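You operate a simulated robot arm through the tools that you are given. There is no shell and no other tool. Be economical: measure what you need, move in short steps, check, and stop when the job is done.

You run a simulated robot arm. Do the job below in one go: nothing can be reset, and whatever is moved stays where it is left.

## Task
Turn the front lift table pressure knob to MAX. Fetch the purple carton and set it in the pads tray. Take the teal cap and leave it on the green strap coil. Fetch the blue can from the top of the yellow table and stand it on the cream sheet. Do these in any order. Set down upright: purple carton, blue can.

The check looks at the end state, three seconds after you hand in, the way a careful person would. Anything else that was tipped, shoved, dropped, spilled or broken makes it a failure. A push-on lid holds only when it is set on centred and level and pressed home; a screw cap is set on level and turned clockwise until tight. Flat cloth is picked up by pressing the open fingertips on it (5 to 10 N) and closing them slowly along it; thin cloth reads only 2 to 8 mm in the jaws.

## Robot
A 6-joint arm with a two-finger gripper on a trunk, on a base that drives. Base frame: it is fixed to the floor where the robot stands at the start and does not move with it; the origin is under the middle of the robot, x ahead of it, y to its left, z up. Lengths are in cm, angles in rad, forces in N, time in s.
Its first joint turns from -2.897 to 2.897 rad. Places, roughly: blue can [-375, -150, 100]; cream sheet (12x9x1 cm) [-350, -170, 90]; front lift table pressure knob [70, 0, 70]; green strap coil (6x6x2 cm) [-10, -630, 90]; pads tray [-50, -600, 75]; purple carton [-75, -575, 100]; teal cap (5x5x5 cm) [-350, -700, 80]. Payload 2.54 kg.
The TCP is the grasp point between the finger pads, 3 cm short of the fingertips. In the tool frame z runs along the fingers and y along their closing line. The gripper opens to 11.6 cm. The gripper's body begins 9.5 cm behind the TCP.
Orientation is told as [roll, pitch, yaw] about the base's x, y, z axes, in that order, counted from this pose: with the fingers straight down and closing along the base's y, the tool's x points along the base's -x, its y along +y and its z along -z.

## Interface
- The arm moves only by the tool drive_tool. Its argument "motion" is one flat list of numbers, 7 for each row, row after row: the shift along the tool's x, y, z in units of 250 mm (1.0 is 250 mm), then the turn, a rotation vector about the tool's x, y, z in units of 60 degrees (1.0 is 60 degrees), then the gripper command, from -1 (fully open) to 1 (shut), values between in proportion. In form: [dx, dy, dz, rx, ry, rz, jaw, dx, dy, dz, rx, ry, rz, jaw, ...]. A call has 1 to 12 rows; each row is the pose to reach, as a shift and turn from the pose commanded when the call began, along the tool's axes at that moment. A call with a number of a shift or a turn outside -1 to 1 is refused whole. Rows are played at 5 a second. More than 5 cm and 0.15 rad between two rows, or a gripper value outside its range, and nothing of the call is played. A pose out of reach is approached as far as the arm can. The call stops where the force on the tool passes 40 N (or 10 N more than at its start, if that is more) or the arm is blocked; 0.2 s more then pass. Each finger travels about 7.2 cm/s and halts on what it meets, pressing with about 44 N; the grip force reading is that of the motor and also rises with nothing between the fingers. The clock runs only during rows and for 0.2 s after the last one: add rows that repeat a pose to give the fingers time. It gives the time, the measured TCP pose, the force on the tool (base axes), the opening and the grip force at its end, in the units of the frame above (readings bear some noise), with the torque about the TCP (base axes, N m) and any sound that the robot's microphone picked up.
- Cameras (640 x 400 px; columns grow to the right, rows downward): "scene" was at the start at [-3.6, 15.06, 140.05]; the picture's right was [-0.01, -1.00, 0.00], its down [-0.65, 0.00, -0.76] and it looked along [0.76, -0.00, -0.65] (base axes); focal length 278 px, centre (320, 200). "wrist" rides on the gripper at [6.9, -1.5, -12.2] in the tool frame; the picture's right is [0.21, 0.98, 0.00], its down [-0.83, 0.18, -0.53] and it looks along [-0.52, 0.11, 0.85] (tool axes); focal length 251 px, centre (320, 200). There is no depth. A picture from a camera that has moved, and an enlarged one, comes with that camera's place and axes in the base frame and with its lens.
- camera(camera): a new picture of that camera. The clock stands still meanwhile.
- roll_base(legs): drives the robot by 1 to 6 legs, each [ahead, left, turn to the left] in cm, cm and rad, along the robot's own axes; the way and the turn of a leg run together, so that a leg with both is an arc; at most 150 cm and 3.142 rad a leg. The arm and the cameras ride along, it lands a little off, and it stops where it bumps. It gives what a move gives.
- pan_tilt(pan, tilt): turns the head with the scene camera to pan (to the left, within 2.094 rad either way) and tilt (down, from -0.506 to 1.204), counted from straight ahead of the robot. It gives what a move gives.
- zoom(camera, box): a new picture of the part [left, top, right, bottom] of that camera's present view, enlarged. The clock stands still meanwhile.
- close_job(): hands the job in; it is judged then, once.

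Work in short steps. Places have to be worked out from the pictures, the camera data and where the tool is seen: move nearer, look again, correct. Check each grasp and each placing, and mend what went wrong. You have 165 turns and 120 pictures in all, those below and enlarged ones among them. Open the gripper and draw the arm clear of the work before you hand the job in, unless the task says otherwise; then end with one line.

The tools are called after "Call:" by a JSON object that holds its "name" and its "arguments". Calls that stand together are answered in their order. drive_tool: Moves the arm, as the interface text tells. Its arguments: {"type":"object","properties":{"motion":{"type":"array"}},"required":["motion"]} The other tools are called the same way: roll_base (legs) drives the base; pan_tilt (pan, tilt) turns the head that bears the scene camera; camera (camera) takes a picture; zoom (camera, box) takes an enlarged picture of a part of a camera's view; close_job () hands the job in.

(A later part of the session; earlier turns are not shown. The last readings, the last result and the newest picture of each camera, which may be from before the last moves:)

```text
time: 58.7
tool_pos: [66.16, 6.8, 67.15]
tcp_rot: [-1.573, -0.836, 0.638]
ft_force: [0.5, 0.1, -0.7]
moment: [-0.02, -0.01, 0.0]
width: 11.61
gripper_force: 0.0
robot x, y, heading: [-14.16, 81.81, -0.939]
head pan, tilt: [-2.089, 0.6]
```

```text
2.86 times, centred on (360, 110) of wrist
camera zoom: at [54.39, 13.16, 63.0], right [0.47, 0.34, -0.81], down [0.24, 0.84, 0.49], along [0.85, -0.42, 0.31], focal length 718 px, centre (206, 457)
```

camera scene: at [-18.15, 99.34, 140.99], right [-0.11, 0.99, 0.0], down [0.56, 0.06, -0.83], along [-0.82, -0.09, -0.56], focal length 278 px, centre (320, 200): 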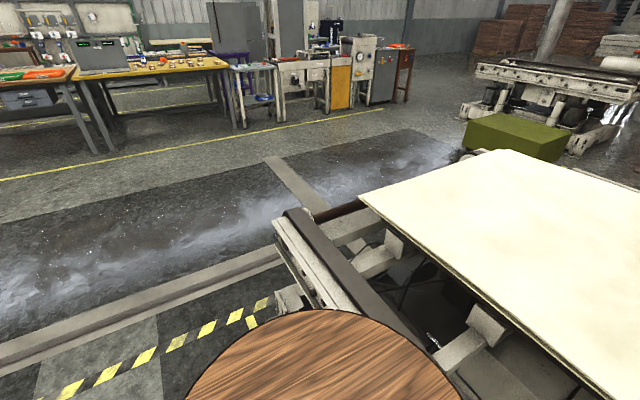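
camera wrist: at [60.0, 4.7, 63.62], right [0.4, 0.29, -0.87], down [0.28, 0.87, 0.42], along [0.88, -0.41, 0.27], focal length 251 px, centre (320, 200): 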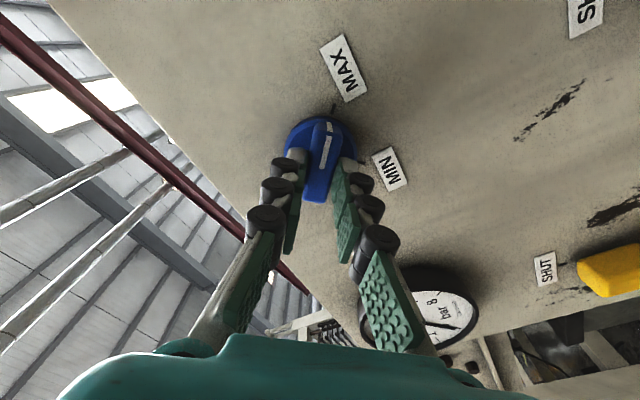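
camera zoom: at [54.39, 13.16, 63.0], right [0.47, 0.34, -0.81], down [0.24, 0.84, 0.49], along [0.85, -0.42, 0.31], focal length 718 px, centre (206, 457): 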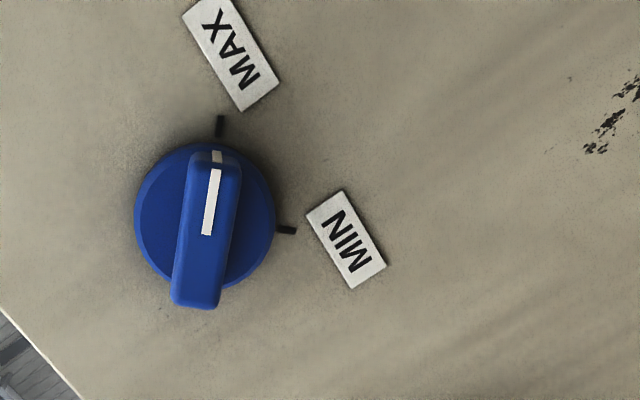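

The knob is at MAX. Now I raise the arm, then pitch the tool back to pointing down for travel.

Call:
{"name": "drive_tool", "arguments": {"motion": [-0.089, -0.08, 0, 0, 0, 0.14, -1, -0.178, -0.16, 0, 0, 0, 0.28, -1, -0.267, -0.24, 0, 0, 0, 0.42, -1, -0.355, -0.32, 0, 0, 0, 0.56, -1, -0.444, -0.4, 0, 0, 0, 0.7, -1]}}

Call:
{"name": "drive_tool", "arguments": {"motion": [0, 0, -0.1, 0, 0.14, 0, -1, 0, 0, -0.2, 0, 0.28, 0, -1, 0, 0, -0.3, 0, 0.42, 0, -1, 0, 0, -0.4, 0, 0.56, 0, -1, 0, 0, -0.5, 0, 0.7, 0, -1, 0, 0, -0.6, 0, 0.84, 0, -1, 0, 0, -0.7, 0, 0.98, 0, -1]}}

Call:
{"name": "pan_tilt", "arguments": {"pan": -1.3, "tilt": 0.35}}

Call:
{"name": "camera", "arguments": {"camera": "scene"}}

```text
time: 59.9
tool_pos: [66.32, 6.65, 81.89]
tcp_rot: [2.727, -1.569, 2.621]
ft_force: [0.1, -0.5, 0.0]
moment: [-0.01, -0.03, 0.0]
width: 11.61
gripper_force: 0.0
robot x, y, heading: [-14.21, 81.77, -0.937]
head pan, tilt: [-2.089, 0.6]
```

```text
time: 61.5
tool_pos: [55.83, 21.04, 81.9]
tcp_rot: [-0.001, -0.542, -0.935]
ft_force: [-0.2, 0.4, -0.2]
moment: [0.0, 0.02, 0.0]
width: 11.61
gripper_force: 0.1
robot x, y, heading: [-14.39, 81.62, -0.938]
head pan, tilt: [-2.089, 0.6]
```

```text
time: 62.7
tool_pos: [55.94, 20.77, 81.89]
tcp_rot: [-0.002, -0.547, -0.933]
ft_force: [0.1, 0.3, 0.0]
moment: [0.0, 0.0, -0.01]
width: 11.6
gripper_force: 0.0
robot x, y, heading: [-14.62, 81.66, -0.938]
head pan, tilt: [-1.3, 0.351]
```

```text
91 pictures are left
camera scene: at [-15.09, 93.03, 143.26], right [-0.78, 0.62, 0.0], down [0.21, 0.27, -0.94], along [-0.58, -0.74, -0.34], focal length 278 px, centre (320, 200)
```

scene: 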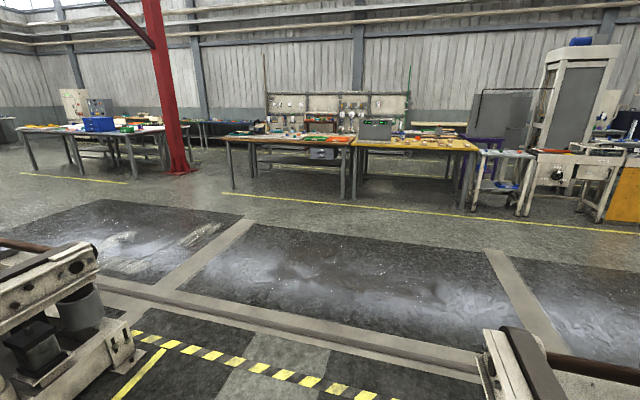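

The yellow table is ahead to the right in this view, roughly 4 m off. I fold the arm in and up with the tool straight down before driving between the machines.

Call:
{"name": "drive_tool", "arguments": {"motion": [0.1, 0, -0.141, 0, 0.074, 0, -1, 0.2, 0, -0.283, 0, 0.148, 0, -1, 0.304, 0, -0.424, 0, 0.222, 0, -1, 0.406, 0, -0.566, 0, 0.296, 0, -1, 0.507, 0, -0.707, 0, 0.37, 0, -1, 0.609, 0, -0.849, 0, 0.444, 0, -1, 0.71, 0, -0.99, 0, 0.52, 0, -1]}}

Call:
{"name": "roll_base", "arguments": {"legs": [[0, 0, -1.57]]}}

Call:
{"name": "pan_tilt", "arguments": {"pan": 0, "tilt": 0.45}}

Call:
{"name": "camera", "arguments": {"camera": "scene"}}

```text
time: 64.3
tool_pos: [39.25, 43.41, 93.8]
tcp_rot: [-0.002, -0.002, -0.936]
ft_force: [0.3, 0.0, 0.2]
moment: [-0.05, 0.0, 0.0]
width: 11.6
gripper_force: 0.1
robot x, y, heading: [-14.28, 81.36, -0.942]
head pan, tilt: [-1.3, 0.351]
```

```text
time: 65.3
tool_pos: [37.44, 39.81, 93.91]
tcp_rot: [-0.002, -0.004, -0.981]
ft_force: [-0.8, -0.3, 0.3]
moment: [0.01, 0.0, 0.01]
width: 11.61
gripper_force: 0.0
robot x, y, heading: [-14.38, 80.36, -0.984]
head pan, tilt: [-1.3, 0.351]
stopped in leg 1: the robot was blocked; the commanded pose is now the measured one
```

```text
time: 66.8
tool_pos: [37.39, 39.83, 94.01]
tcp_rot: [-0.001, -0.002, -0.982]
ft_force: [-0.2, 0.2, 0.0]
moment: [0.0, 0.01, 0.03]
width: 11.6
gripper_force: 0.0
robot x, y, heading: [-13.91, 80.51, -0.981]
head pan, tilt: [0.0, 0.45]
```

```text
90 pictures are left
camera scene: at [-3.42, 91.24, 142.35], right [-0.83, -0.55, 0.0], down [-0.24, 0.36, -0.9], along [0.5, -0.75, -0.44], focal length 278 px, centre (320, 200)
```

scene: 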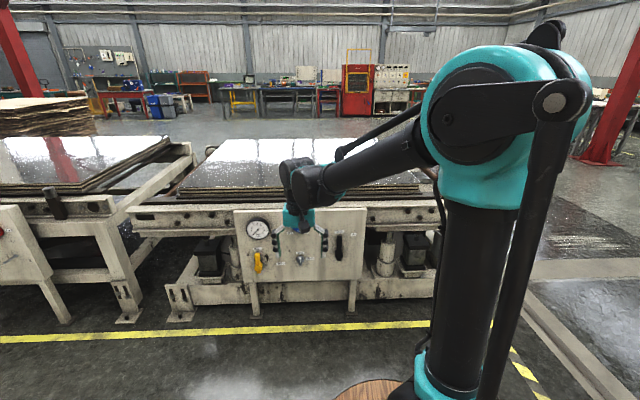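

The base's rear corner touches the press behind. I drive 25 cm forward, then turn.

Call:
{"name": "roll_base", "arguments": {"legs": [[28, 0, 0], [0, 0, -1.53]]}}

Call:
{"name": "camera", "arguments": {"camera": "scene"}}

```text
time: 72.4
tool_pos: [-36.78, 3.81, 93.85]
tcp_rot: [-0.002, 0.0, -2.493]
ft_force: [0.9, 0.2, 0.2]
moment: [-0.01, -0.03, 0.01]
width: 11.6
gripper_force: 0.1
robot x, y, heading: [0.89, 57.59, -2.502]
head pan, tilt: [0.0, 0.45]
```

```text
89 pictures are left
camera scene: at [12.06, 47.51, 142.34], right [-0.6, 0.8, 0.0], down [0.35, 0.26, -0.9], along [-0.72, -0.54, -0.44], focal length 278 px, centre (320, 200)
```

scene: 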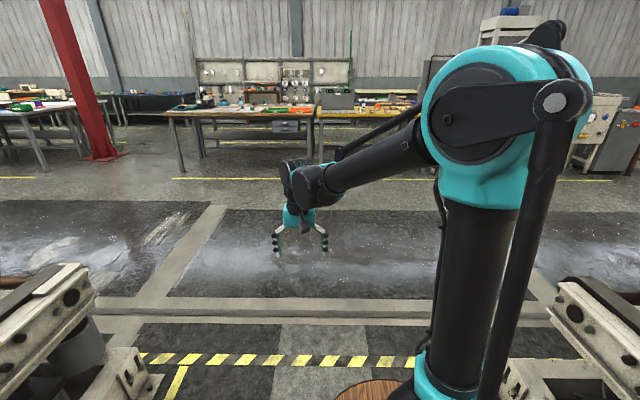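

The way is clear between the machines; I drive forward and to the right to a place about 1.7 m before the can.

Call:
{"name": "roll_base", "arguments": {"legs": [[145, 0, 0], [105, -50, 0]]}}

Call:
{"name": "camera", "arguments": {"camera": "scene"}}

```text
time: 85.2
tool_pos: [-269.23, -107.48, 93.87]
tcp_rot: [-0.003, -0.002, -2.498]
ft_force: [0.7, -0.4, 0.1]
moment: [-0.01, 0.03, 0.01]
width: 11.6
gripper_force: 0.0
robot x, y, heading: [-231.64, -53.44, -2.501]
head pan, tilt: [0.0, 0.45]
```

```text
88 pictures are left
camera scene: at [-220.2, -63.9, 142.34], right [-0.6, 0.8, 0.0], down [0.35, 0.26, -0.9], along [-0.72, -0.54, -0.44], focal length 278 px, centre (320, 200)
```

scene: 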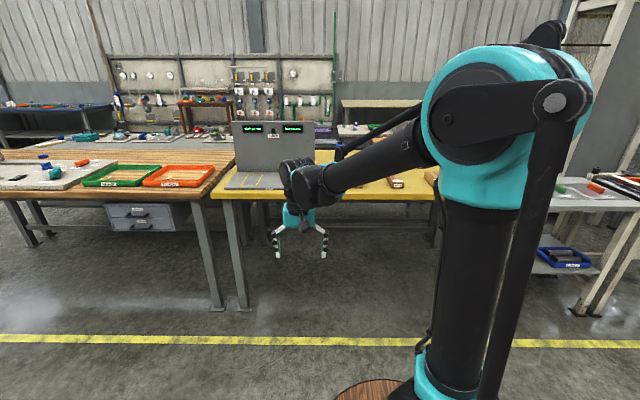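

The can is hidden behind the arm. I shift the tool 25 cm right and 12 cm up, clear of the control box, and look with both cameras.

Call:
{"name": "drive_tool", "arguments": {"motion": [0, -0.16, -0.08, 0, 0, 0, -1, 0, -0.32, -0.16, 0, 0, 0, -1, 0, -0.48, -0.24, 0, 0, 0, -1, 0, -0.64, -0.32, 0, 0, 0, -1, 0, -0.8, -0.4, 0, 0, 0, -1, 0, -0.96, -0.48, 0, 0, 0, -1]}}

Call:
{"name": "camera", "arguments": {"camera": "scene"}}

Call:
{"name": "camera", "arguments": {"camera": "wrist"}}

```text
time: 86.6
tool_pos: [-283.67, -88.41, 105.9]
tcp_rot: [-0.001, -0.002, -2.495]
ft_force: [0.8, 0.6, -0.8]
moment: [-0.01, 0.01, 0.0]
width: 11.58
gripper_force: 0.1
robot x, y, heading: [-231.29, -53.83, -2.496]
head pan, tilt: [0.0, 0.45]
```

```text
87 pictures are left
camera scene: at [-220.19, -63.9, 142.34], right [-0.6, 0.8, 0.0], down [0.35, 0.26, -0.9], along [-0.72, -0.54, -0.44], focal length 278 px, centre (320, 200)
```

scene: 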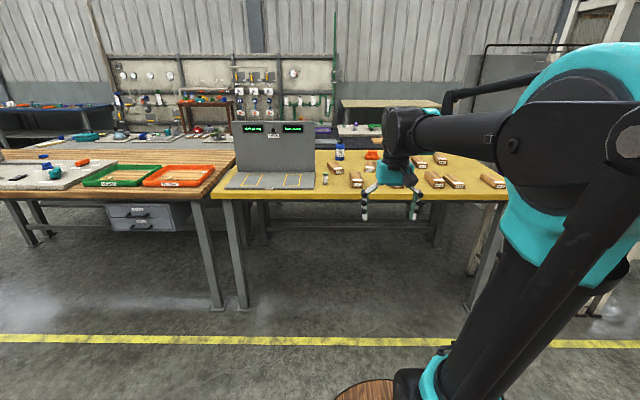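

```text
86 pictures are left
camera wrist: at [-279.08, -83.04, 118.13], right [0.76, -0.65, 0.0], down [-0.55, -0.64, 0.54], along [-0.35, -0.4, -0.84], focal length 251 px, centre (320, 200)
```

wrist: 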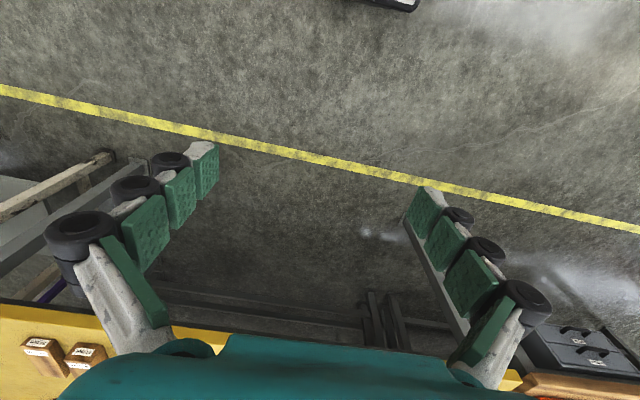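

The blue can is visible in the middle of the table; I zoom in on the table.

Call:
{"name": "zoom", "arguments": {"camera": "scene", "box": [220, 110, 400, 215]}}

Call:
{"name": "zoom", "arguments": {"camera": "scene", "box": [390, 120, 520, 200]}}

```text
3.56 times, centred on (310, 162) of scene
camera zoom: at [-220.19, -63.9, 142.34], right [-0.6, 0.8, 0.0], down [0.35, 0.26, -0.9], along [-0.72, -0.54, -0.44], focal length 987 px, centre (356, 333)
```

zoom: 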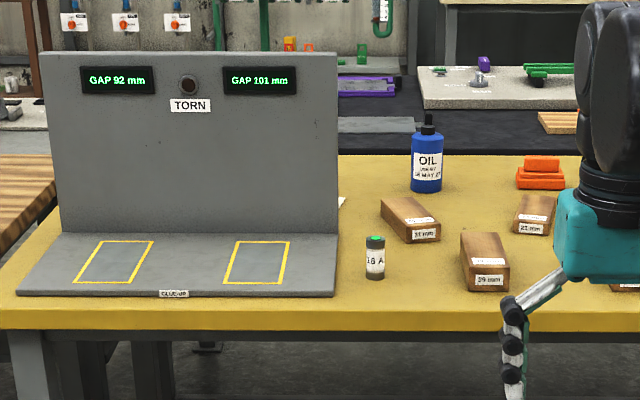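

```text
4.92 times, centred on (455, 160) of scene
camera zoom: at [-220.19, -63.9, 142.34], right [-0.6, 0.8, 0.0], down [0.35, 0.26, -0.9], along [-0.72, -0.54, -0.44], focal length 1367 px, centre (-345, 397)
```

zoom: 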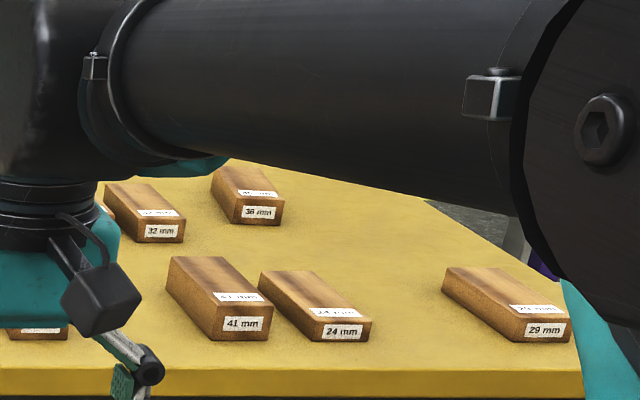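

The blue can is the OIL bottle in the middle-rear of the table. The cream sheet isn't obvious yet; I drive 60 cm nearer and look down with the wrist camera.

Call:
{"name": "roll_base", "arguments": {"legs": [[60, 0, 0]]}}

Call:
{"name": "camera", "arguments": {"camera": "scene"}}

Call:
{"name": "camera", "arguments": {"camera": "wrist"}}

```text
time: 90.0
tool_pos: [-331.38, -124.13, 105.97]
tcp_rot: [0.0, -0.004, -2.495]
ft_force: [0.7, 0.1, -0.1]
moment: [-0.01, -0.02, 0.0]
width: 11.6
gripper_force: 0.1
robot x, y, heading: [-279.18, -89.13, -2.494]
head pan, tilt: [0.0, 0.45]
```

```text
83 pictures are left
camera scene: at [-267.91, -99.58, 142.35], right [-0.6, 0.8, 0.0], down [0.35, 0.26, -0.9], along [-0.72, -0.54, -0.44], focal length 278 px, centre (320, 200)
```

scene: 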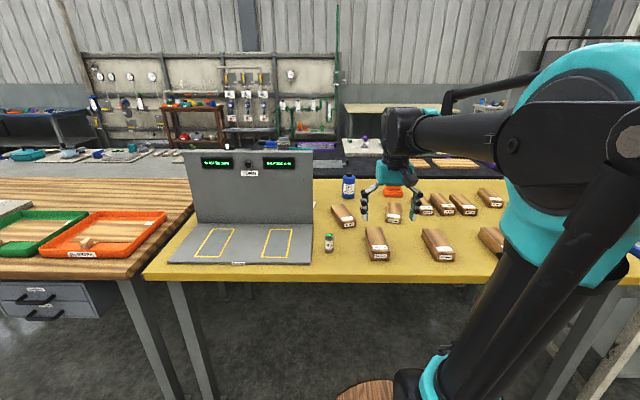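

```text
82 pictures are left
camera wrist: at [-326.75, -118.85, 118.09], right [0.76, -0.65, 0.0], down [-0.55, -0.64, 0.54], along [-0.35, -0.41, -0.84], focal length 251 px, centre (320, 200)
```

wrist: 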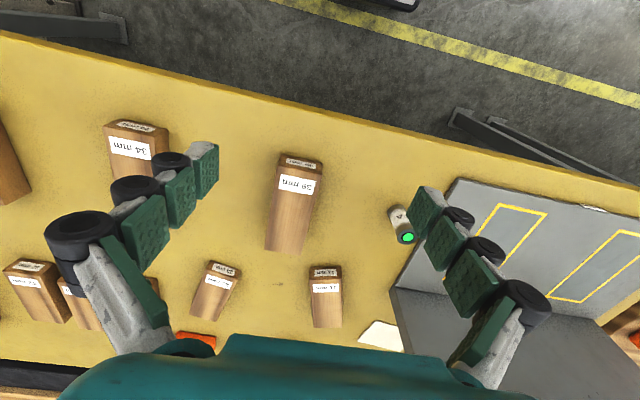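

The can is at about [-370, -160] with table top z≈86, and the cream sheet at about [-353, -171], just right of the grey upright. I drive 22 cm nearer and look again.

Call:
{"name": "roll_base", "arguments": {"legs": [[22, 0, 0]]}}

Call:
{"name": "camera", "arguments": {"camera": "wrist"}}

Call:
{"name": "camera", "arguments": {"camera": "scene"}}

```text
time: 91.7
tool_pos: [-348.98, -137.32, 105.95]
tcp_rot: [-0.004, -0.001, -2.497]
ft_force: [0.3, 0.0, -0.2]
moment: [-0.02, 0.0, -0.01]
width: 11.62
gripper_force: 0.1
robot x, y, heading: [-296.63, -102.29, -2.499]
head pan, tilt: [0.0, 0.45]
```

```text
81 pictures are left
camera wrist: at [-344.4, -132.03, 118.09], right [0.76, -0.65, 0.0], down [-0.55, -0.64, 0.54], along [-0.35, -0.4, -0.84], focal length 251 px, centre (320, 200)
```

wrist: 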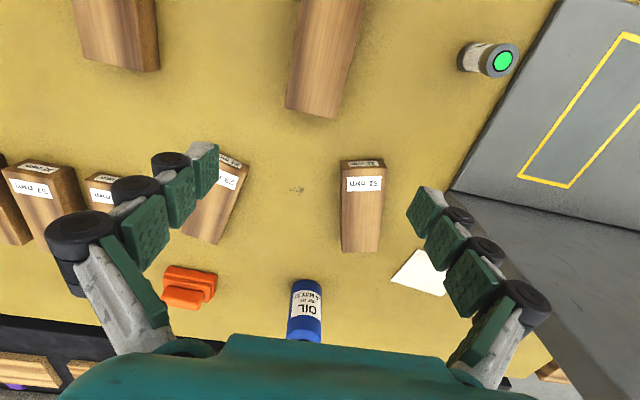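

```text
80 pictures are left
camera scene: at [-285.55, -112.8, 142.35], right [-0.6, 0.8, 0.0], down [0.35, 0.26, -0.9], along [-0.72, -0.54, -0.44], focal length 278 px, centre (320, 200)
```

scene: 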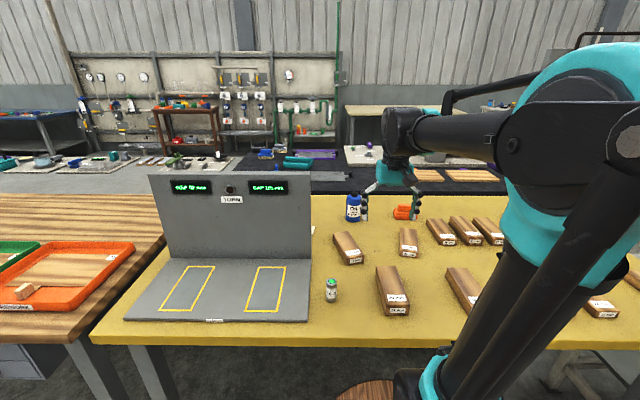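

The can stands at about [-370.5, -160.5]; the sheet (about 12×9) centres on [-352.6, -173], tucked behind the grey upright. To keep the forearm clear of the upright I will tilt the tool 45° to come in from the upper right, closing front/back. First I shift the base 10 cm right and turn the tool 90° about its axis while raising it.

Call:
{"name": "roll_base", "arguments": {"legs": [[0, -10, 0]]}}

Call:
{"name": "drive_tool", "arguments": {"motion": [0, 0, -0.06, 0, 0, 0.14, -1, 0, 0, -0.12, 0, 0, 0.28, -1, 0, 0, -0.18, 0, 0, 0.42, -1, 0, 0, -0.24, 0, 0, 0.56, -1, 0, 0, -0.3, 0, 0, 0.7, -1, 0, 0, -0.36, 0, 0, 0.84, -1, 0, 0, -0.4, 0, 0, 0.98, -1]}}

Call:
{"name": "drive_tool", "arguments": {"motion": [0, 0, 0, 0, 0, 0.13, -1, 0, 0, 0, 0, 0, 0.26, -1, 0, 0, 0, 0, 0, 0.39, -1, 0, 0, 0, 0, 0, 0.52, -1]}}

Call:
{"name": "drive_tool", "arguments": {"motion": [0, 0, 0, 0, 0.125, 0, -1, 0, 0, 0, 0, 0.25, 0, -1, 0, 0, 0, 0, 0.375, 0, -1, 0, 0, 0, 0, 0.5, 0, -1, 0, 0, 0, 0, 0.625, 0, -1, 0, 0, 0, 0, 0.75, 0, -1]}}

Call:
{"name": "camera", "arguments": {"camera": "wrist"}}

```text
time: 92.8
tool_pos: [-355.01, -129.13, 105.91]
tcp_rot: [-0.002, -0.002, -2.495]
ft_force: [-0.2, 0.8, -1.4]
moment: [0.02, -0.03, -0.04]
width: 11.61
gripper_force: 0.0
robot x, y, heading: [-302.73, -94.31, -2.499]
head pan, tilt: [0.0, 0.45]
```

```text
time: 94.5
tool_pos: [-354.85, -129.21, 115.85]
tcp_rot: [0.0, -0.004, 2.759]
ft_force: [0.7, -0.6, -0.4]
moment: [-0.02, -0.02, 0.01]
width: 11.6
gripper_force: 0.0
robot x, y, heading: [-302.95, -94.46, -2.506]
head pan, tilt: [0.0, 0.45]
```

```text
time: 95.5
tool_pos: [-354.88, -129.24, 115.82]
tcp_rot: [0.002, -0.002, 2.215]
ft_force: [0.1, -0.2, 0.4]
moment: [0.0, 0.0, -0.01]
width: 11.6
gripper_force: 0.1
robot x, y, heading: [-302.7, -94.5, -2.498]
head pan, tilt: [0.0, 0.45]
```

```text
time: 96.8
tool_pos: [-355.04, -129.29, 115.83]
tcp_rot: [0.003, 0.784, 2.218]
ft_force: [0.3, -0.1, -0.4]
moment: [0.03, 0.02, -0.03]
width: 11.6
gripper_force: 0.2
robot x, y, heading: [-302.94, -94.56, -2.499]
head pan, tilt: [0.0, 0.45]
```

```text
79 pictures are left
camera wrist: at [-356.06, -125.41, 129.42], right [-0.69, -0.71, 0.15], down [-0.72, 0.66, -0.21], along [0.04, -0.25, -0.97], focal length 251 px, centre (320, 200)
```

wrist: 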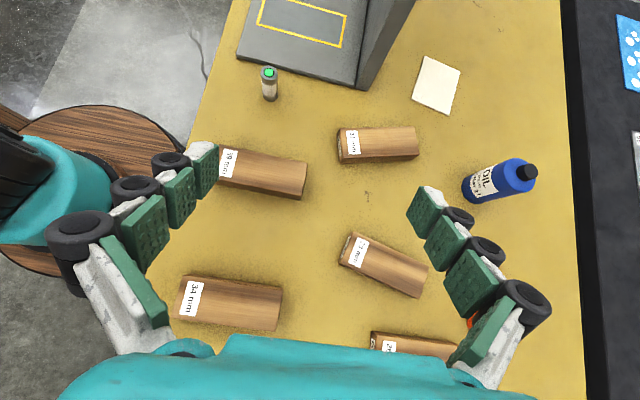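

A clear top view: sheet centre at about [-353.5, -172], can base at about [-374, -161]. I move forward to a pre-grasp 13 cm up-right of the can.

Call:
{"name": "drive_tool", "arguments": {"motion": [0, 0.19, 0, 0, 0, 0, -1, 0, 0.38, 0, 0, 0, 0, -1, 0, 0.57, 0, 0, 0, 0, -1, 0, 0.76, 0, 0, 0, 0, -1, 0, 0.95, 0, 0, 0, 0, -1]}}

Call:
{"name": "drive_tool", "arguments": {"motion": [-0.072, 0.1, 0.14, 0, 0, 0, -1, -0.144, 0.2, 0.28, 0, 0, 0, -1, -0.216, 0.3, 0.42, 0, 0, 0, -1, -0.288, 0.41, 0.56, 0, 0, 0, -1]}}

Call:
{"name": "camera", "arguments": {"camera": "wrist"}}

Call:
{"name": "camera", "arguments": {"camera": "scene"}}

```text
time: 98.0
tool_pos: [-374.05, -143.81, 116.19]
tcp_rot: [0.003, 0.782, 2.218]
ft_force: [0.7, 0.2, -0.3]
moment: [0.01, 0.08, -0.06]
width: 11.61
gripper_force: 0.0
robot x, y, heading: [-302.56, -94.61, -2.499]
head pan, tilt: [0.0, 0.45]
```

```text
time: 99.0
tool_pos: [-379.35, -153.59, 101.01]
tcp_rot: [0.004, 0.783, 2.218]
ft_force: [0.4, 0.9, 0.7]
moment: [0.0, 0.07, -0.04]
width: 11.57
gripper_force: 0.1
robot x, y, heading: [-302.73, -94.97, -2.5]
head pan, tilt: [0.0, 0.45]
```

```text
78 pictures are left
camera wrist: at [-380.29, -149.78, 114.53], right [-0.69, -0.71, 0.15], down [-0.72, 0.66, -0.2], along [0.04, -0.25, -0.97], focal length 251 px, centre (320, 200)
```

wrist: 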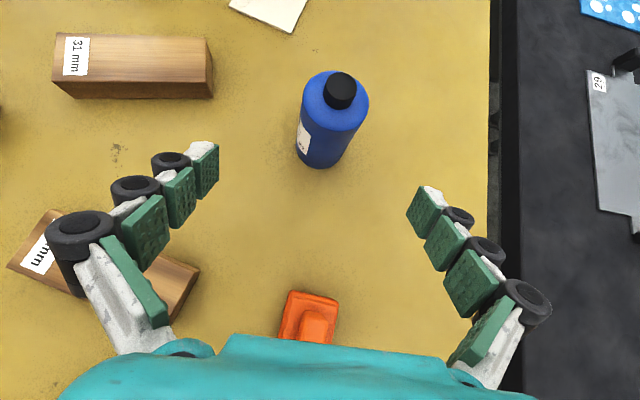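

```text
77 pictures are left
camera scene: at [-291.52, -104.76, 142.34], right [-0.6, 0.8, 0.0], down [0.35, 0.26, -0.9], along [-0.72, -0.54, -0.43], focal length 278 px, centre (320, 200)
```

scene: 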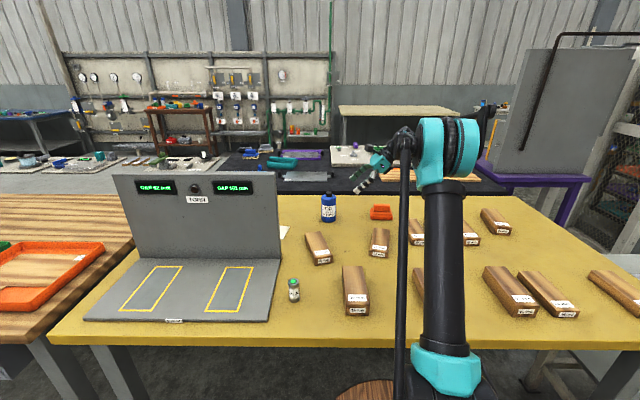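

The can's centre is now refined to about [-373.8, -162.2]. I slide in 14 cm along the tool axis and look before closing.

Call:
{"name": "drive_tool", "arguments": {"motion": [0.005, 0.012, 0.15, 0, 0, 0, -1, 0.01, 0.024, 0.3, 0, 0, 0, -1, 0.014, 0.024, 0.44, 0, 0, 0, -1, 0.014, 0.024, 0.56, 0, 0, 0, -1]}}

Call:
{"name": "camera", "arguments": {"camera": "wrist"}}

```text
time: 100.0
tool_pos: [-373.93, -162.06, 91.2]
tcp_rot: [0.002, 0.784, 2.218]
ft_force: [0.2, 0.4, -0.1]
moment: [0.02, -0.01, -0.02]
width: 11.62
gripper_force: 0.2
robot x, y, heading: [-302.67, -94.6, -2.501]
head pan, tilt: [0.0, 0.45]
```

```text
76 pictures are left
camera wrist: at [-374.81, -158.23, 104.79], right [-0.69, -0.71, 0.15], down [-0.72, 0.66, -0.2], along [0.04, -0.25, -0.97], focal length 251 px, centre (320, 200)
```

wrist: 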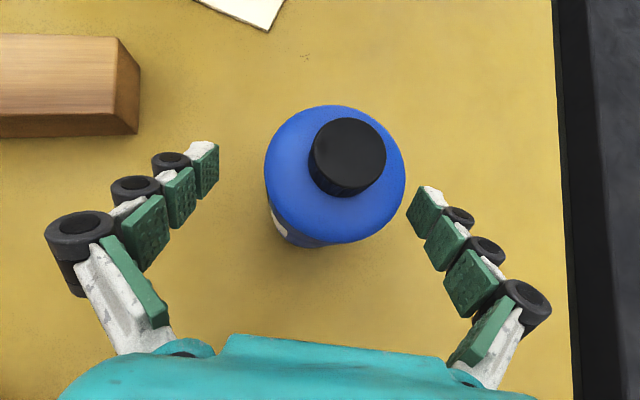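

The can sits between the fingers. I close.

Call:
{"name": "drive_tool", "arguments": {"motion": [0, 0, 0, 0, 0, 0, -0.5, 0, 0, 0, 0, 0, 0, -0.2, 0, 0, 0, 0, 0, 0, 0, 0, 0, 0, 0, 0, 0, 0.2, 0, 0, 0, 0, 0, 0, 0.5, 0, 0, 0, 0, 0, 0, 0.8, 0, 0, 0, 0, 0, 0, 1, 0, 0, 0, 0, 0, 0, 1]}}

```text
time: 101.8
tool_pos: [-373.77, -162.16, 91.25]
tcp_rot: [0.004, 0.784, 2.218]
ft_force: [-0.1, -1.3, 3.1]
moment: [-0.02, -0.06, -0.04]
width: 5.8
gripper_force: 43.6
robot x, y, heading: [-302.64, -94.67, -2.5]
head pan, tilt: [0.0, 0.45]
```

Held at 5.8 cm. I lift 8 cm straight up and check that the can comes along.

Call:
{"name": "drive_tool", "arguments": {"motion": [0.113, 0, -0.113, 0, 0, 0, 1, 0.226, 0, -0.226, 0, 0, 0, 1]}}

Call:
{"name": "camera", "arguments": {"camera": "wrist"}}

```text
time: 102.5
tool_pos: [-373.79, -162.0, 99.3]
tcp_rot: [0.002, 0.784, 2.218]
ft_force: [0.5, -0.1, -3.4]
moment: [0.0, -0.02, 0.03]
width: 5.81
gripper_force: 43.7
robot x, y, heading: [-302.95, -94.85, -2.498]
head pan, tilt: [0.0, 0.45]
```

```text
75 pictures are left
camera wrist: at [-374.85, -158.2, 112.8], right [-0.69, -0.71, 0.15], down [-0.72, 0.66, -0.2], along [0.04, -0.25, -0.97], focal length 251 px, centre (320, 200)
```

wrist: 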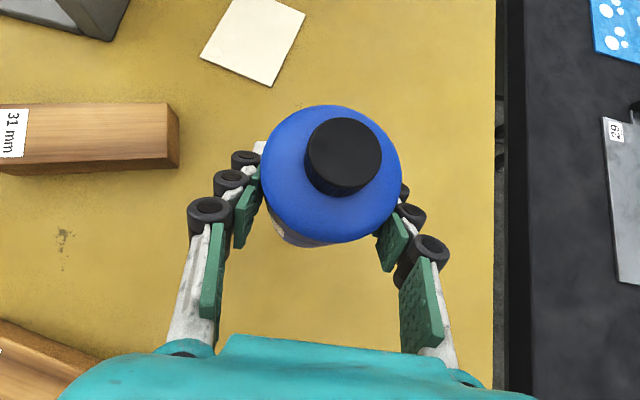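

The can is held. I carry it over the sheet, keeping the height.

Call:
{"name": "drive_tool", "arguments": {"motion": [0.095, -0.067, 0.095, 0, 0, 0, 1, 0.19, -0.134, 0.19, 0, 0, 0, 1, 0.284, -0.202, 0.284, 0, 0, 0, 1, 0.379, -0.269, 0.379, 0, 0, 0, 1, 0.474, -0.337, 0.474, 0, 0, 0, 1, 0.568, -0.404, 0.568, 0, 0, 0, 1]}}

Call:
{"name": "camera", "arguments": {"camera": "wrist"}}

Call:
{"name": "camera", "arguments": {"camera": "scene"}}

```text
time: 103.8
tool_pos: [-353.74, -172.06, 99.28]
tcp_rot: [0.003, 0.783, 2.218]
ft_force: [-0.1, 0.3, -3.7]
moment: [-0.01, -0.03, 0.01]
width: 5.78
gripper_force: 44.2
robot x, y, heading: [-302.74, -94.37, -2.496]
head pan, tilt: [0.0, 0.45]
```

```text
74 pictures are left
camera wrist: at [-354.68, -168.19, 112.82], right [-0.69, -0.71, 0.15], down [-0.72, 0.66, -0.2], along [0.04, -0.25, -0.97], focal length 251 px, centre (320, 200)
```

wrist: 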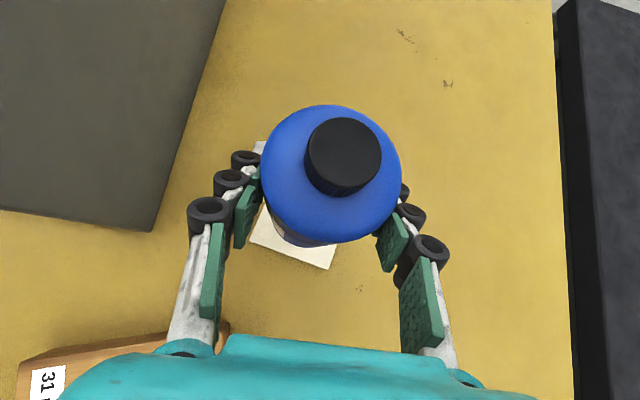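

```text
73 pictures are left
camera scene: at [-291.6, -104.8, 142.35], right [-0.6, 0.8, 0.0], down [0.35, 0.26, -0.9], along [-0.72, -0.54, -0.44], focal length 278 px, centre (320, 200)
```

scene: 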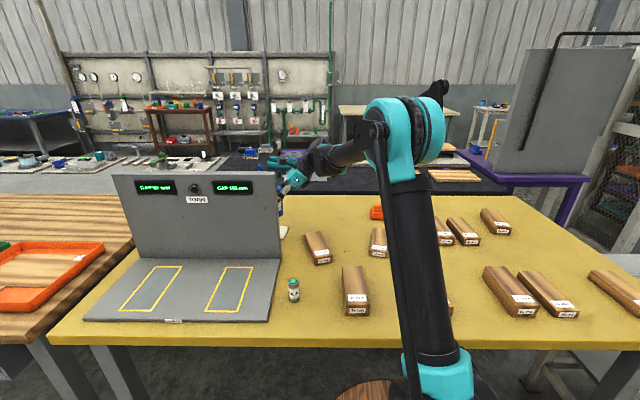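

Clearance is good. I shift 1.4 cm left onto the sheet's centre and lower 7 cm, then feel for contact.

Call:
{"name": "drive_tool", "arguments": {"motion": [0.04, 0.01, 0.04, 0, 0, 0, 1, -0.04, 0.01, 0.12, 0, 0, 0, 1, -0.12, 0.01, 0.2, 0, 0, 0, 1, -0.158, 0.01, 0.238, 0, 0, 0, 1]}}

Call:
{"name": "drive_tool", "arguments": {"motion": [-0.006, 0, 0.006, 0, 0, 0, 1, -0.012, 0, 0.012, 0, 0, 0, 1, -0.018, 0, 0.018, 0, 0, 0, 1]}}

```text
time: 104.8
tool_pos: [-353.05, -173.41, 92.22]
tcp_rot: [0.0, 0.783, 2.218]
ft_force: [-0.7, -0.4, -2.4]
moment: [0.0, 0.03, 0.01]
width: 5.79
gripper_force: 44.0
robot x, y, heading: [-302.88, -94.64, -2.494]
head pan, tilt: [0.0, 0.45]
```

```text
time: 105.7
tool_pos: [-352.93, -173.39, 91.68]
tcp_rot: [0.003, 0.785, 2.217]
ft_force: [-2.2, -0.7, 6.6]
moment: [0.08, 0.12, -0.02]
width: 5.78
gripper_force: 44.3
robot x, y, heading: [-302.53, -94.67, -2.501]
head pan, tilt: [0.0, 0.45]
```

Contact at z≈91.7 with a light 6-7 N. I open slowly and check.

Call:
{"name": "drive_tool", "arguments": {"motion": [0, 0, 0, 0, 0, 0, 0.5, 0, 0, 0, 0, 0, 0, 0, 0, 0, 0, 0, 0, 0, -0.5, 0, 0, 0, 0, 0, 0, -1, 0, 0, 0, 0, 0, 0, -1, 0, 0, 0, 0, 0, 0, -1, 0, 0, -0.1, 0, 0, 0, -1, 0, 0, -0.25, 0, 0, 0, -1, 0, 0, -0.4, 0, 0, 0, -1, 0, 0, -0.55, 0, 0, 0, -1]}}

Call:
{"name": "camera", "arguments": {"camera": "wrist"}}

```text
time: 107.8
tool_pos: [-358.85, -165.63, 101.26]
tcp_rot: [0.001, 0.784, 2.219]
ft_force: [1.0, 0.5, -0.2]
moment: [0.01, -0.03, 0.0]
width: 11.61
gripper_force: 0.0
robot x, y, heading: [-302.6, -94.31, -2.497]
head pan, tilt: [0.0, 0.45]
```

```text
72 pictures are left
camera wrist: at [-359.86, -161.82, 114.82], right [-0.69, -0.71, 0.15], down [-0.72, 0.66, -0.2], along [0.04, -0.25, -0.97], focal length 251 px, centre (320, 200)
```

wrist: 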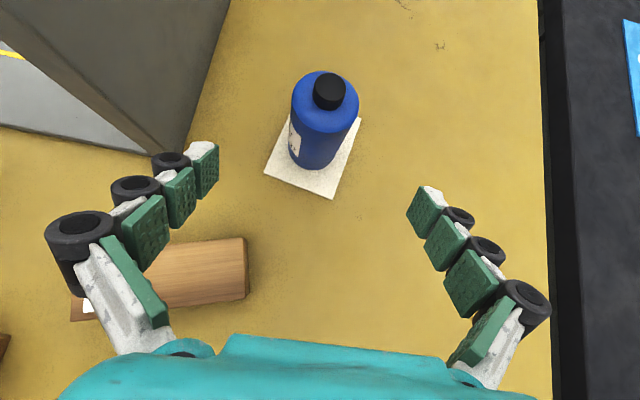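

The blue can stands upright on the cream sheet. I lift away up and back, and level the tool for travel.

Call:
{"name": "drive_tool", "arguments": {"motion": [0.09, 0, -0.16, 0, 0, 0, -1, 0.18, 0, -0.32, 0, 0, 0, -1, 0.27, -0.05, -0.43, 0, 0, 0, -1, 0.36, -0.18, -0.5, 0, 0, 0, -1, 0.42, -0.36, -0.54, 0, 0, 0, -1, 0.42, -0.55, -0.54, 0, 0, 0, -1, 0.42, -0.74, -0.54, 0, 0, 0, -1, 0.42, -0.93, -0.54, 0, 0, 0, -1]}}

Call:
{"name": "drive_tool", "arguments": {"motion": [0, -0.1, 0, 0, -0.125, 0, -1, 0, -0.2, 0, 0, -0.25, 0, -1, 0, -0.3, 0, 0, -0.375, 0, -1, 0, -0.4, 0, 0, -0.5, 0, -1, 0, -0.5, 0, 0, -0.625, 0, -1, 0, -0.55, 0, 0, -0.75, 0, -1]}}

Call:
{"name": "pan_tilt", "arguments": {"pan": 1.2, "tilt": 0.35}}

Call:
{"name": "camera", "arguments": {"camera": "scene"}}

```text
time: 109.7
tool_pos: [-341.39, -149.76, 118.11]
tcp_rot: [0.002, 0.783, 2.218]
ft_force: [-0.7, -1.2, -0.2]
moment: [0.02, -0.01, 0.02]
width: 11.61
gripper_force: 0.1
robot x, y, heading: [-302.81, -94.33, -2.497]
head pan, tilt: [0.0, 0.45]
```

```text
time: 111.0
tool_pos: [-330.3, -141.51, 118.17]
tcp_rot: [0.003, -0.003, 2.217]
ft_force: [-0.2, 0.4, 0.5]
moment: [-0.02, -0.03, -0.02]
width: 11.62
gripper_force: 0.0
robot x, y, heading: [-302.4, -94.5, -2.496]
head pan, tilt: [0.0, 0.45]
```

```text
time: 112.5
tool_pos: [-330.38, -141.5, 118.16]
tcp_rot: [0.003, -0.002, 2.217]
ft_force: [0.0, -0.2, -1.2]
moment: [-0.01, 0.0, 0.0]
width: 11.6
gripper_force: 0.1
robot x, y, heading: [-302.32, -94.9, -2.502]
head pan, tilt: [1.201, 0.351]
```

```text
71 pictures are left
camera scene: at [-281.69, -108.26, 143.27], right [-0.96, -0.27, 0.0], down [-0.09, 0.33, -0.94], along [0.25, -0.9, -0.34], focal length 278 px, centre (320, 200)
```

scene: 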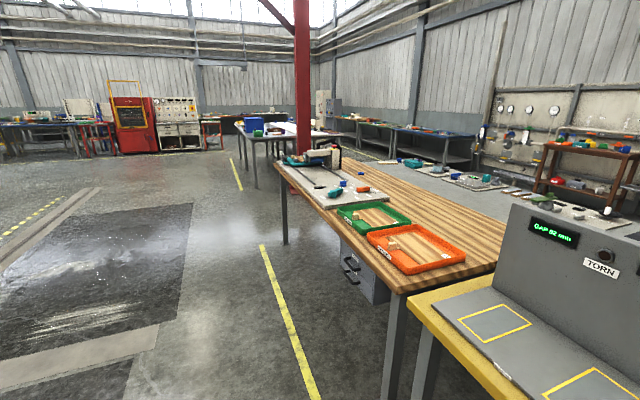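

The next table (with a blue box) lies about 5 m to the left along the same aisle. I back off 25 cm and drive sideways left ~4.2 m, then look.

Call:
{"name": "roll_base", "arguments": {"legs": [[-25, 0, 0], [0, 140, 0], [0, 140, 0], [0, 120, 0]]}}

Call:
{"name": "camera", "arguments": {"camera": "scene"}}

```text
time: 133.2
tool_pos: [-75.16, -450.39, 118.21]
tcp_rot: [0.001, -0.001, 2.204]
ft_force: [-0.5, 0.8, 0.0]
moment: [0.0, 0.0, 0.01]
width: 11.6
gripper_force: 0.1
robot x, y, heading: [-46.82, -403.77, -2.51]
head pan, tilt: [1.201, 0.351]
```

```text
70 pictures are left
camera scene: at [-26.09, -417.75, 143.27], right [-0.97, -0.26, 0.0], down [-0.09, 0.33, -0.94], along [0.24, -0.91, -0.34], focal length 278 px, centre (320, 200)
```

scene: 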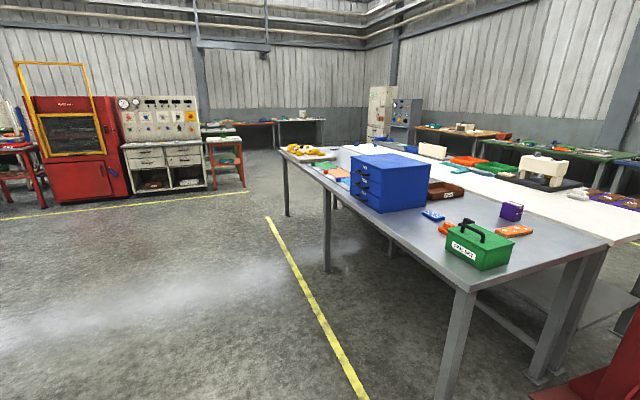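

The table holds a purple carton and a brown tray; I zoom in.

Call:
{"name": "zoom", "arguments": {"camera": "scene", "box": [270, 120, 450, 230]}}

Call:
{"name": "zoom", "arguments": {"camera": "scene", "box": [400, 130, 580, 270]}}

```text
3.56 times, centred on (360, 175) of scene
camera zoom: at [-26.09, -417.75, 143.27], right [-0.97, -0.26, 0.0], down [-0.09, 0.33, -0.94], along [0.24, -0.91, -0.34], focal length 987 px, centre (178, 289)
```

zoom: 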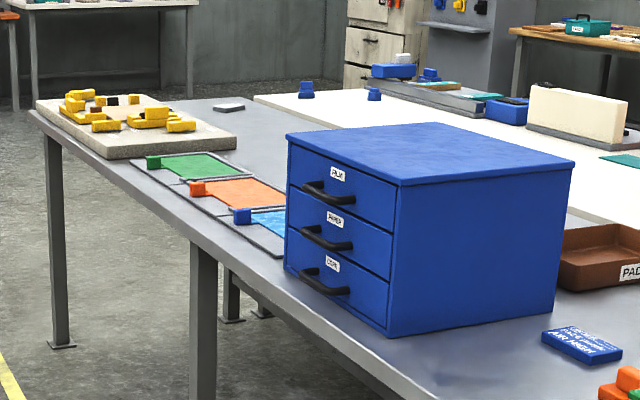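

```text
2.86 times, centred on (490, 200) of scene
camera zoom: at [-26.09, -417.75, 143.27], right [-0.97, -0.26, 0.0], down [-0.09, 0.33, -0.94], along [0.24, -0.91, -0.34], focal length 793 px, centre (-166, 200)
```

zoom: 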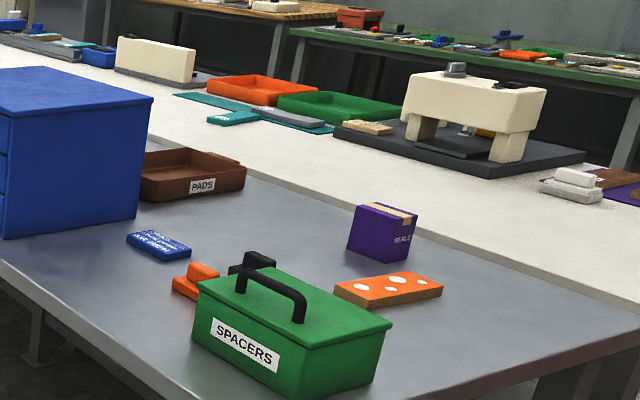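

The purple carton (SEALS) and the PADS tray are clear. I drive on left and a little forward so that the carton is straight ahead.

Call:
{"name": "roll_base", "arguments": {"legs": [[0, 120, 0], [28, 0, 0]]}}

Call:
{"name": "pan_tilt", "arguments": {"pan": 0.3, "tilt": 0.6}}

Call:
{"name": "camera", "arguments": {"camera": "scene"}}

Call:
{"name": "camera", "arguments": {"camera": "wrist"}}

```text
time: 140.8
tool_pos: [-26.93, -564.97, 118.13]
tcp_rot: [0.001, -0.001, 2.199]
ft_force: [-0.3, 0.2, 0.3]
moment: [-0.02, 0.03, 0.01]
width: 11.61
gripper_force: 0.0
robot x, y, heading: [1.53, -518.51, -2.518]
head pan, tilt: [1.201, 0.351]
```

```text
time: 142.1
tool_pos: [-26.82, -565.04, 118.2]
tcp_rot: [0.003, -0.002, 2.2]
ft_force: [0.3, -0.4, -0.1]
moment: [0.0, 0.01, 0.04]
width: 11.59
gripper_force: 0.1
robot x, y, heading: [1.76, -518.25, -2.517]
head pan, tilt: [0.3, 0.6]
```

```text
67 pictures are left
camera scene: at [14.69, -530.53, 140.99], right [-0.8, 0.6, 0.0], down [0.34, 0.45, -0.83], along [-0.5, -0.66, -0.56], focal length 278 px, centre (320, 200)
```

scene: 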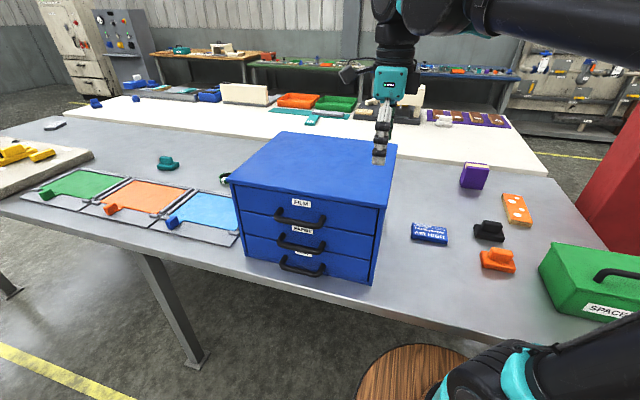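

```text
66 pictures are left
camera wrist: at [-21.54, -569.72, 130.4], right [-0.66, -0.75, 0.0], down [-0.63, 0.56, 0.54], along [-0.4, 0.35, -0.84], focal length 251 px, centre (320, 200)
```

wrist: 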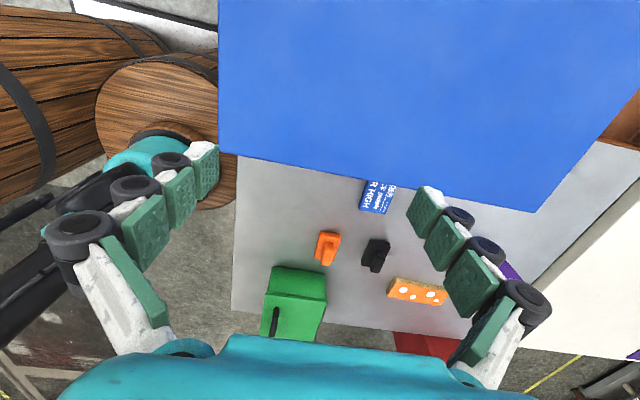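

Carton bottom triangulates to about [-86, -567, 85.9] (table z≈86); the PADS tray lies just behind the blue drawer unit. I zoom for the carton's yaw and for the green coil behind the drawers.

Call:
{"name": "zoom", "arguments": {"camera": "scene", "box": [400, 145, 560, 245]}}

Call:
{"name": "zoom", "arguments": {"camera": "scene", "box": [130, 130, 290, 230]}}

```text
4.00 times, centred on (480, 195) of scene
camera zoom: at [14.69, -530.53, 140.99], right [-0.8, 0.6, 0.0], down [0.34, 0.45, -0.83], along [-0.5, -0.66, -0.56], focal length 1110 px, centre (-320, 220)
```

zoom: 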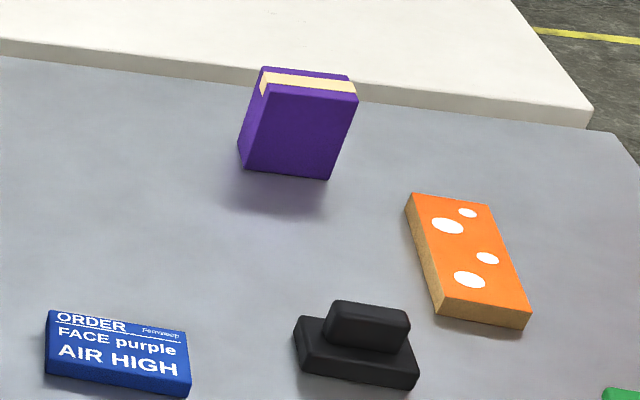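

```text
4.00 times, centred on (210, 180) of scene
camera zoom: at [14.69, -530.53, 140.99], right [-0.8, 0.6, 0.0], down [0.34, 0.45, -0.83], along [-0.5, -0.66, -0.56], focal length 1110 px, centre (760, 280)
```

zoom: 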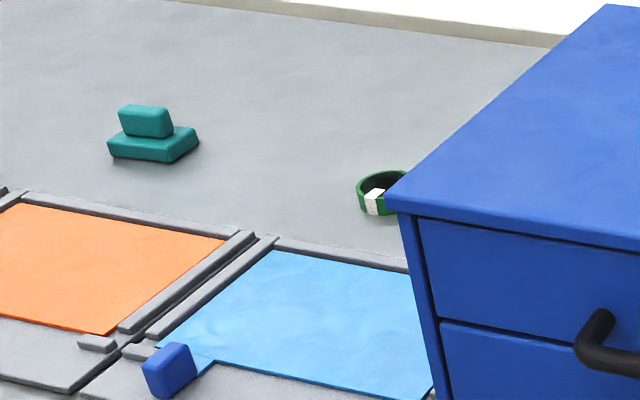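

The carton is about 7.4 × 5.8 × 8 cm, square to the table, centred near [-87, -569]; the green coil peeks out behind the drawers' left side. I shift the base 14 cm right and 3 cm forward, then tilt the tool 45° left again to keep clear of the drawers.

Call:
{"name": "roll_base", "arguments": {"legs": [[0, -14, 0.01], [3, 0, 0]]}}

Call:
{"name": "drive_tool", "arguments": {"motion": [0, 0, 0, 0, 0.125, 0, -1, 0, 0, 0, 0, 0.25, 0, -1, 0, 0, 0, 0, 0.375, 0, -1, 0, 0, 0, 0, 0.5, 0, -1, 0, 0, 0, 0, 0.625, 0, -1, 0, 0, 0, 0, 0.75, 0, -1]}}

Call:
{"name": "camera", "arguments": {"camera": "wrist"}}

```text
time: 143.6
tool_pos: [-32.92, -555.43, 118.16]
tcp_rot: [0.002, -0.001, 2.226]
ft_force: [-0.5, 0.2, -0.3]
moment: [0.0, 0.01, -0.01]
width: 11.59
gripper_force: 0.0
robot x, y, heading: [-5.41, -508.18, -2.485]
head pan, tilt: [0.3, 0.6]
stopped in leg 2: the robot was blocked; the commanded pose is now the measured one
```

```text
time: 145.0
tool_pos: [-32.84, -555.41, 118.18]
tcp_rot: [0.003, 0.787, 2.228]
ft_force: [0.1, -0.4, -0.2]
moment: [-0.01, -0.02, 0.03]
width: 11.59
gripper_force: 0.1
robot x, y, heading: [-5.9, -508.38, -2.494]
head pan, tilt: [0.3, 0.6]
```

```text
63 pictures are left
camera wrist: at [-33.9, -551.53, 131.74], right [-0.68, -0.71, 0.15], down [-0.73, 0.65, -0.21], along [0.05, -0.25, -0.97], focal length 251 px, centre (320, 200)
```

wrist: 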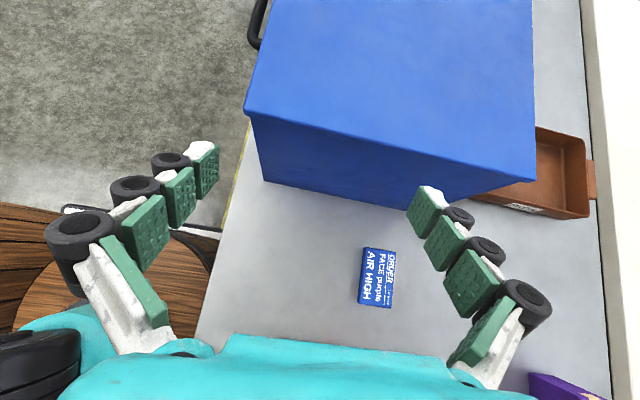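

The base is against the table now. I move the tool forward, up and right to look down at the tray and the carton.

Call:
{"name": "drive_tool", "arguments": {"motion": [-0.01, 0.16, -0.1, 0, 0, 0, -1, -0.02, 0.32, -0.2, 0, 0, 0, -1, -0.03, 0.48, -0.3, 0, 0, 0, -1, -0.04, 0.65, -0.4, 0, 0, 0, -1, -0.056, 0.83, -0.5, 0, 0, 0, -1, -0.056, 1.0, -0.5, 0, 0, 0, -1]}}

Call:
{"name": "camera", "arguments": {"camera": "wrist"}}

```text
refused: row 5 steps farther than a row can; nothing moved
```

```text
62 pictures are left
camera wrist: at [-33.9, -551.53, 131.74], right [-0.68, -0.71, 0.15], down [-0.73, 0.65, -0.21], along [0.05, -0.25, -0.97], focal length 251 px, centre (320, 200)
```

wrist: 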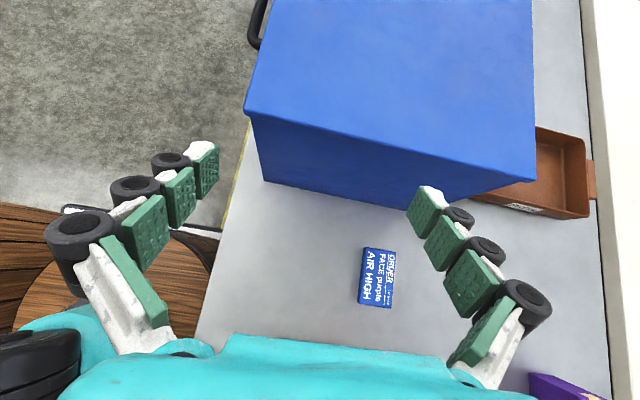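

The step was a touch too large; I resend it in smaller steps.

Call:
{"name": "drive_tool", "arguments": {"motion": [-0.008, 0.14, -0.07, 0, 0, 0, -1, -0.016, 0.28, -0.14, 0, 0, 0, -1, -0.024, 0.42, -0.21, 0, 0, 0, -1, -0.032, 0.56, -0.28, 0, 0, 0, -1, -0.04, 0.7, -0.35, 0, 0, 0, -1, -0.048, 0.84, -0.42, 0, 0, 0, -1, -0.056, 0.98, -0.49, 0, 0, 0, -1]}}

Call:
{"name": "camera", "arguments": {"camera": "wrist"}}

```text
time: 146.6
tool_pos: [-58.08, -562.75, 125.99]
tcp_rot: [0.004, 0.782, 2.227]
ft_force: [0.7, 0.5, -1.1]
moment: [0.01, 0.06, -0.03]
width: 11.6
gripper_force: 0.0
robot x, y, heading: [-5.68, -508.4, -2.488]
head pan, tilt: [0.3, 0.6]
```

```text
61 pictures are left
camera wrist: at [-59.17, -558.91, 139.49], right [-0.68, -0.71, 0.15], down [-0.73, 0.65, -0.2], along [0.05, -0.25, -0.97], focal length 251 px, centre (320, 200)
```

wrist: 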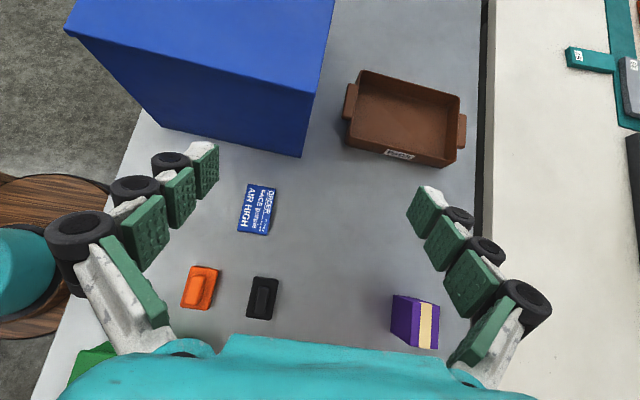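

The tray is fully visible: about 25 × 19 cm centred at fwd/left ≈ (400, 450) in table axes. I zoom on the carton to fix its faces.

Call:
{"name": "zoom", "arguments": {"camera": "wrist", "box": [360, 270, 460, 370]}}

```text
4.00 times, centred on (410, 320) of wrist
camera zoom: at [-59.17, -558.91, 139.49], right [-0.68, -0.71, 0.15], down [-0.73, 0.65, -0.2], along [0.05, -0.25, -0.97], focal length 1006 px, centre (-40, -280)
```

zoom: 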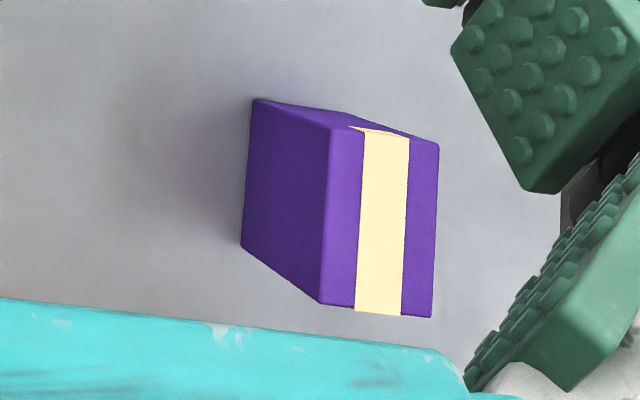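

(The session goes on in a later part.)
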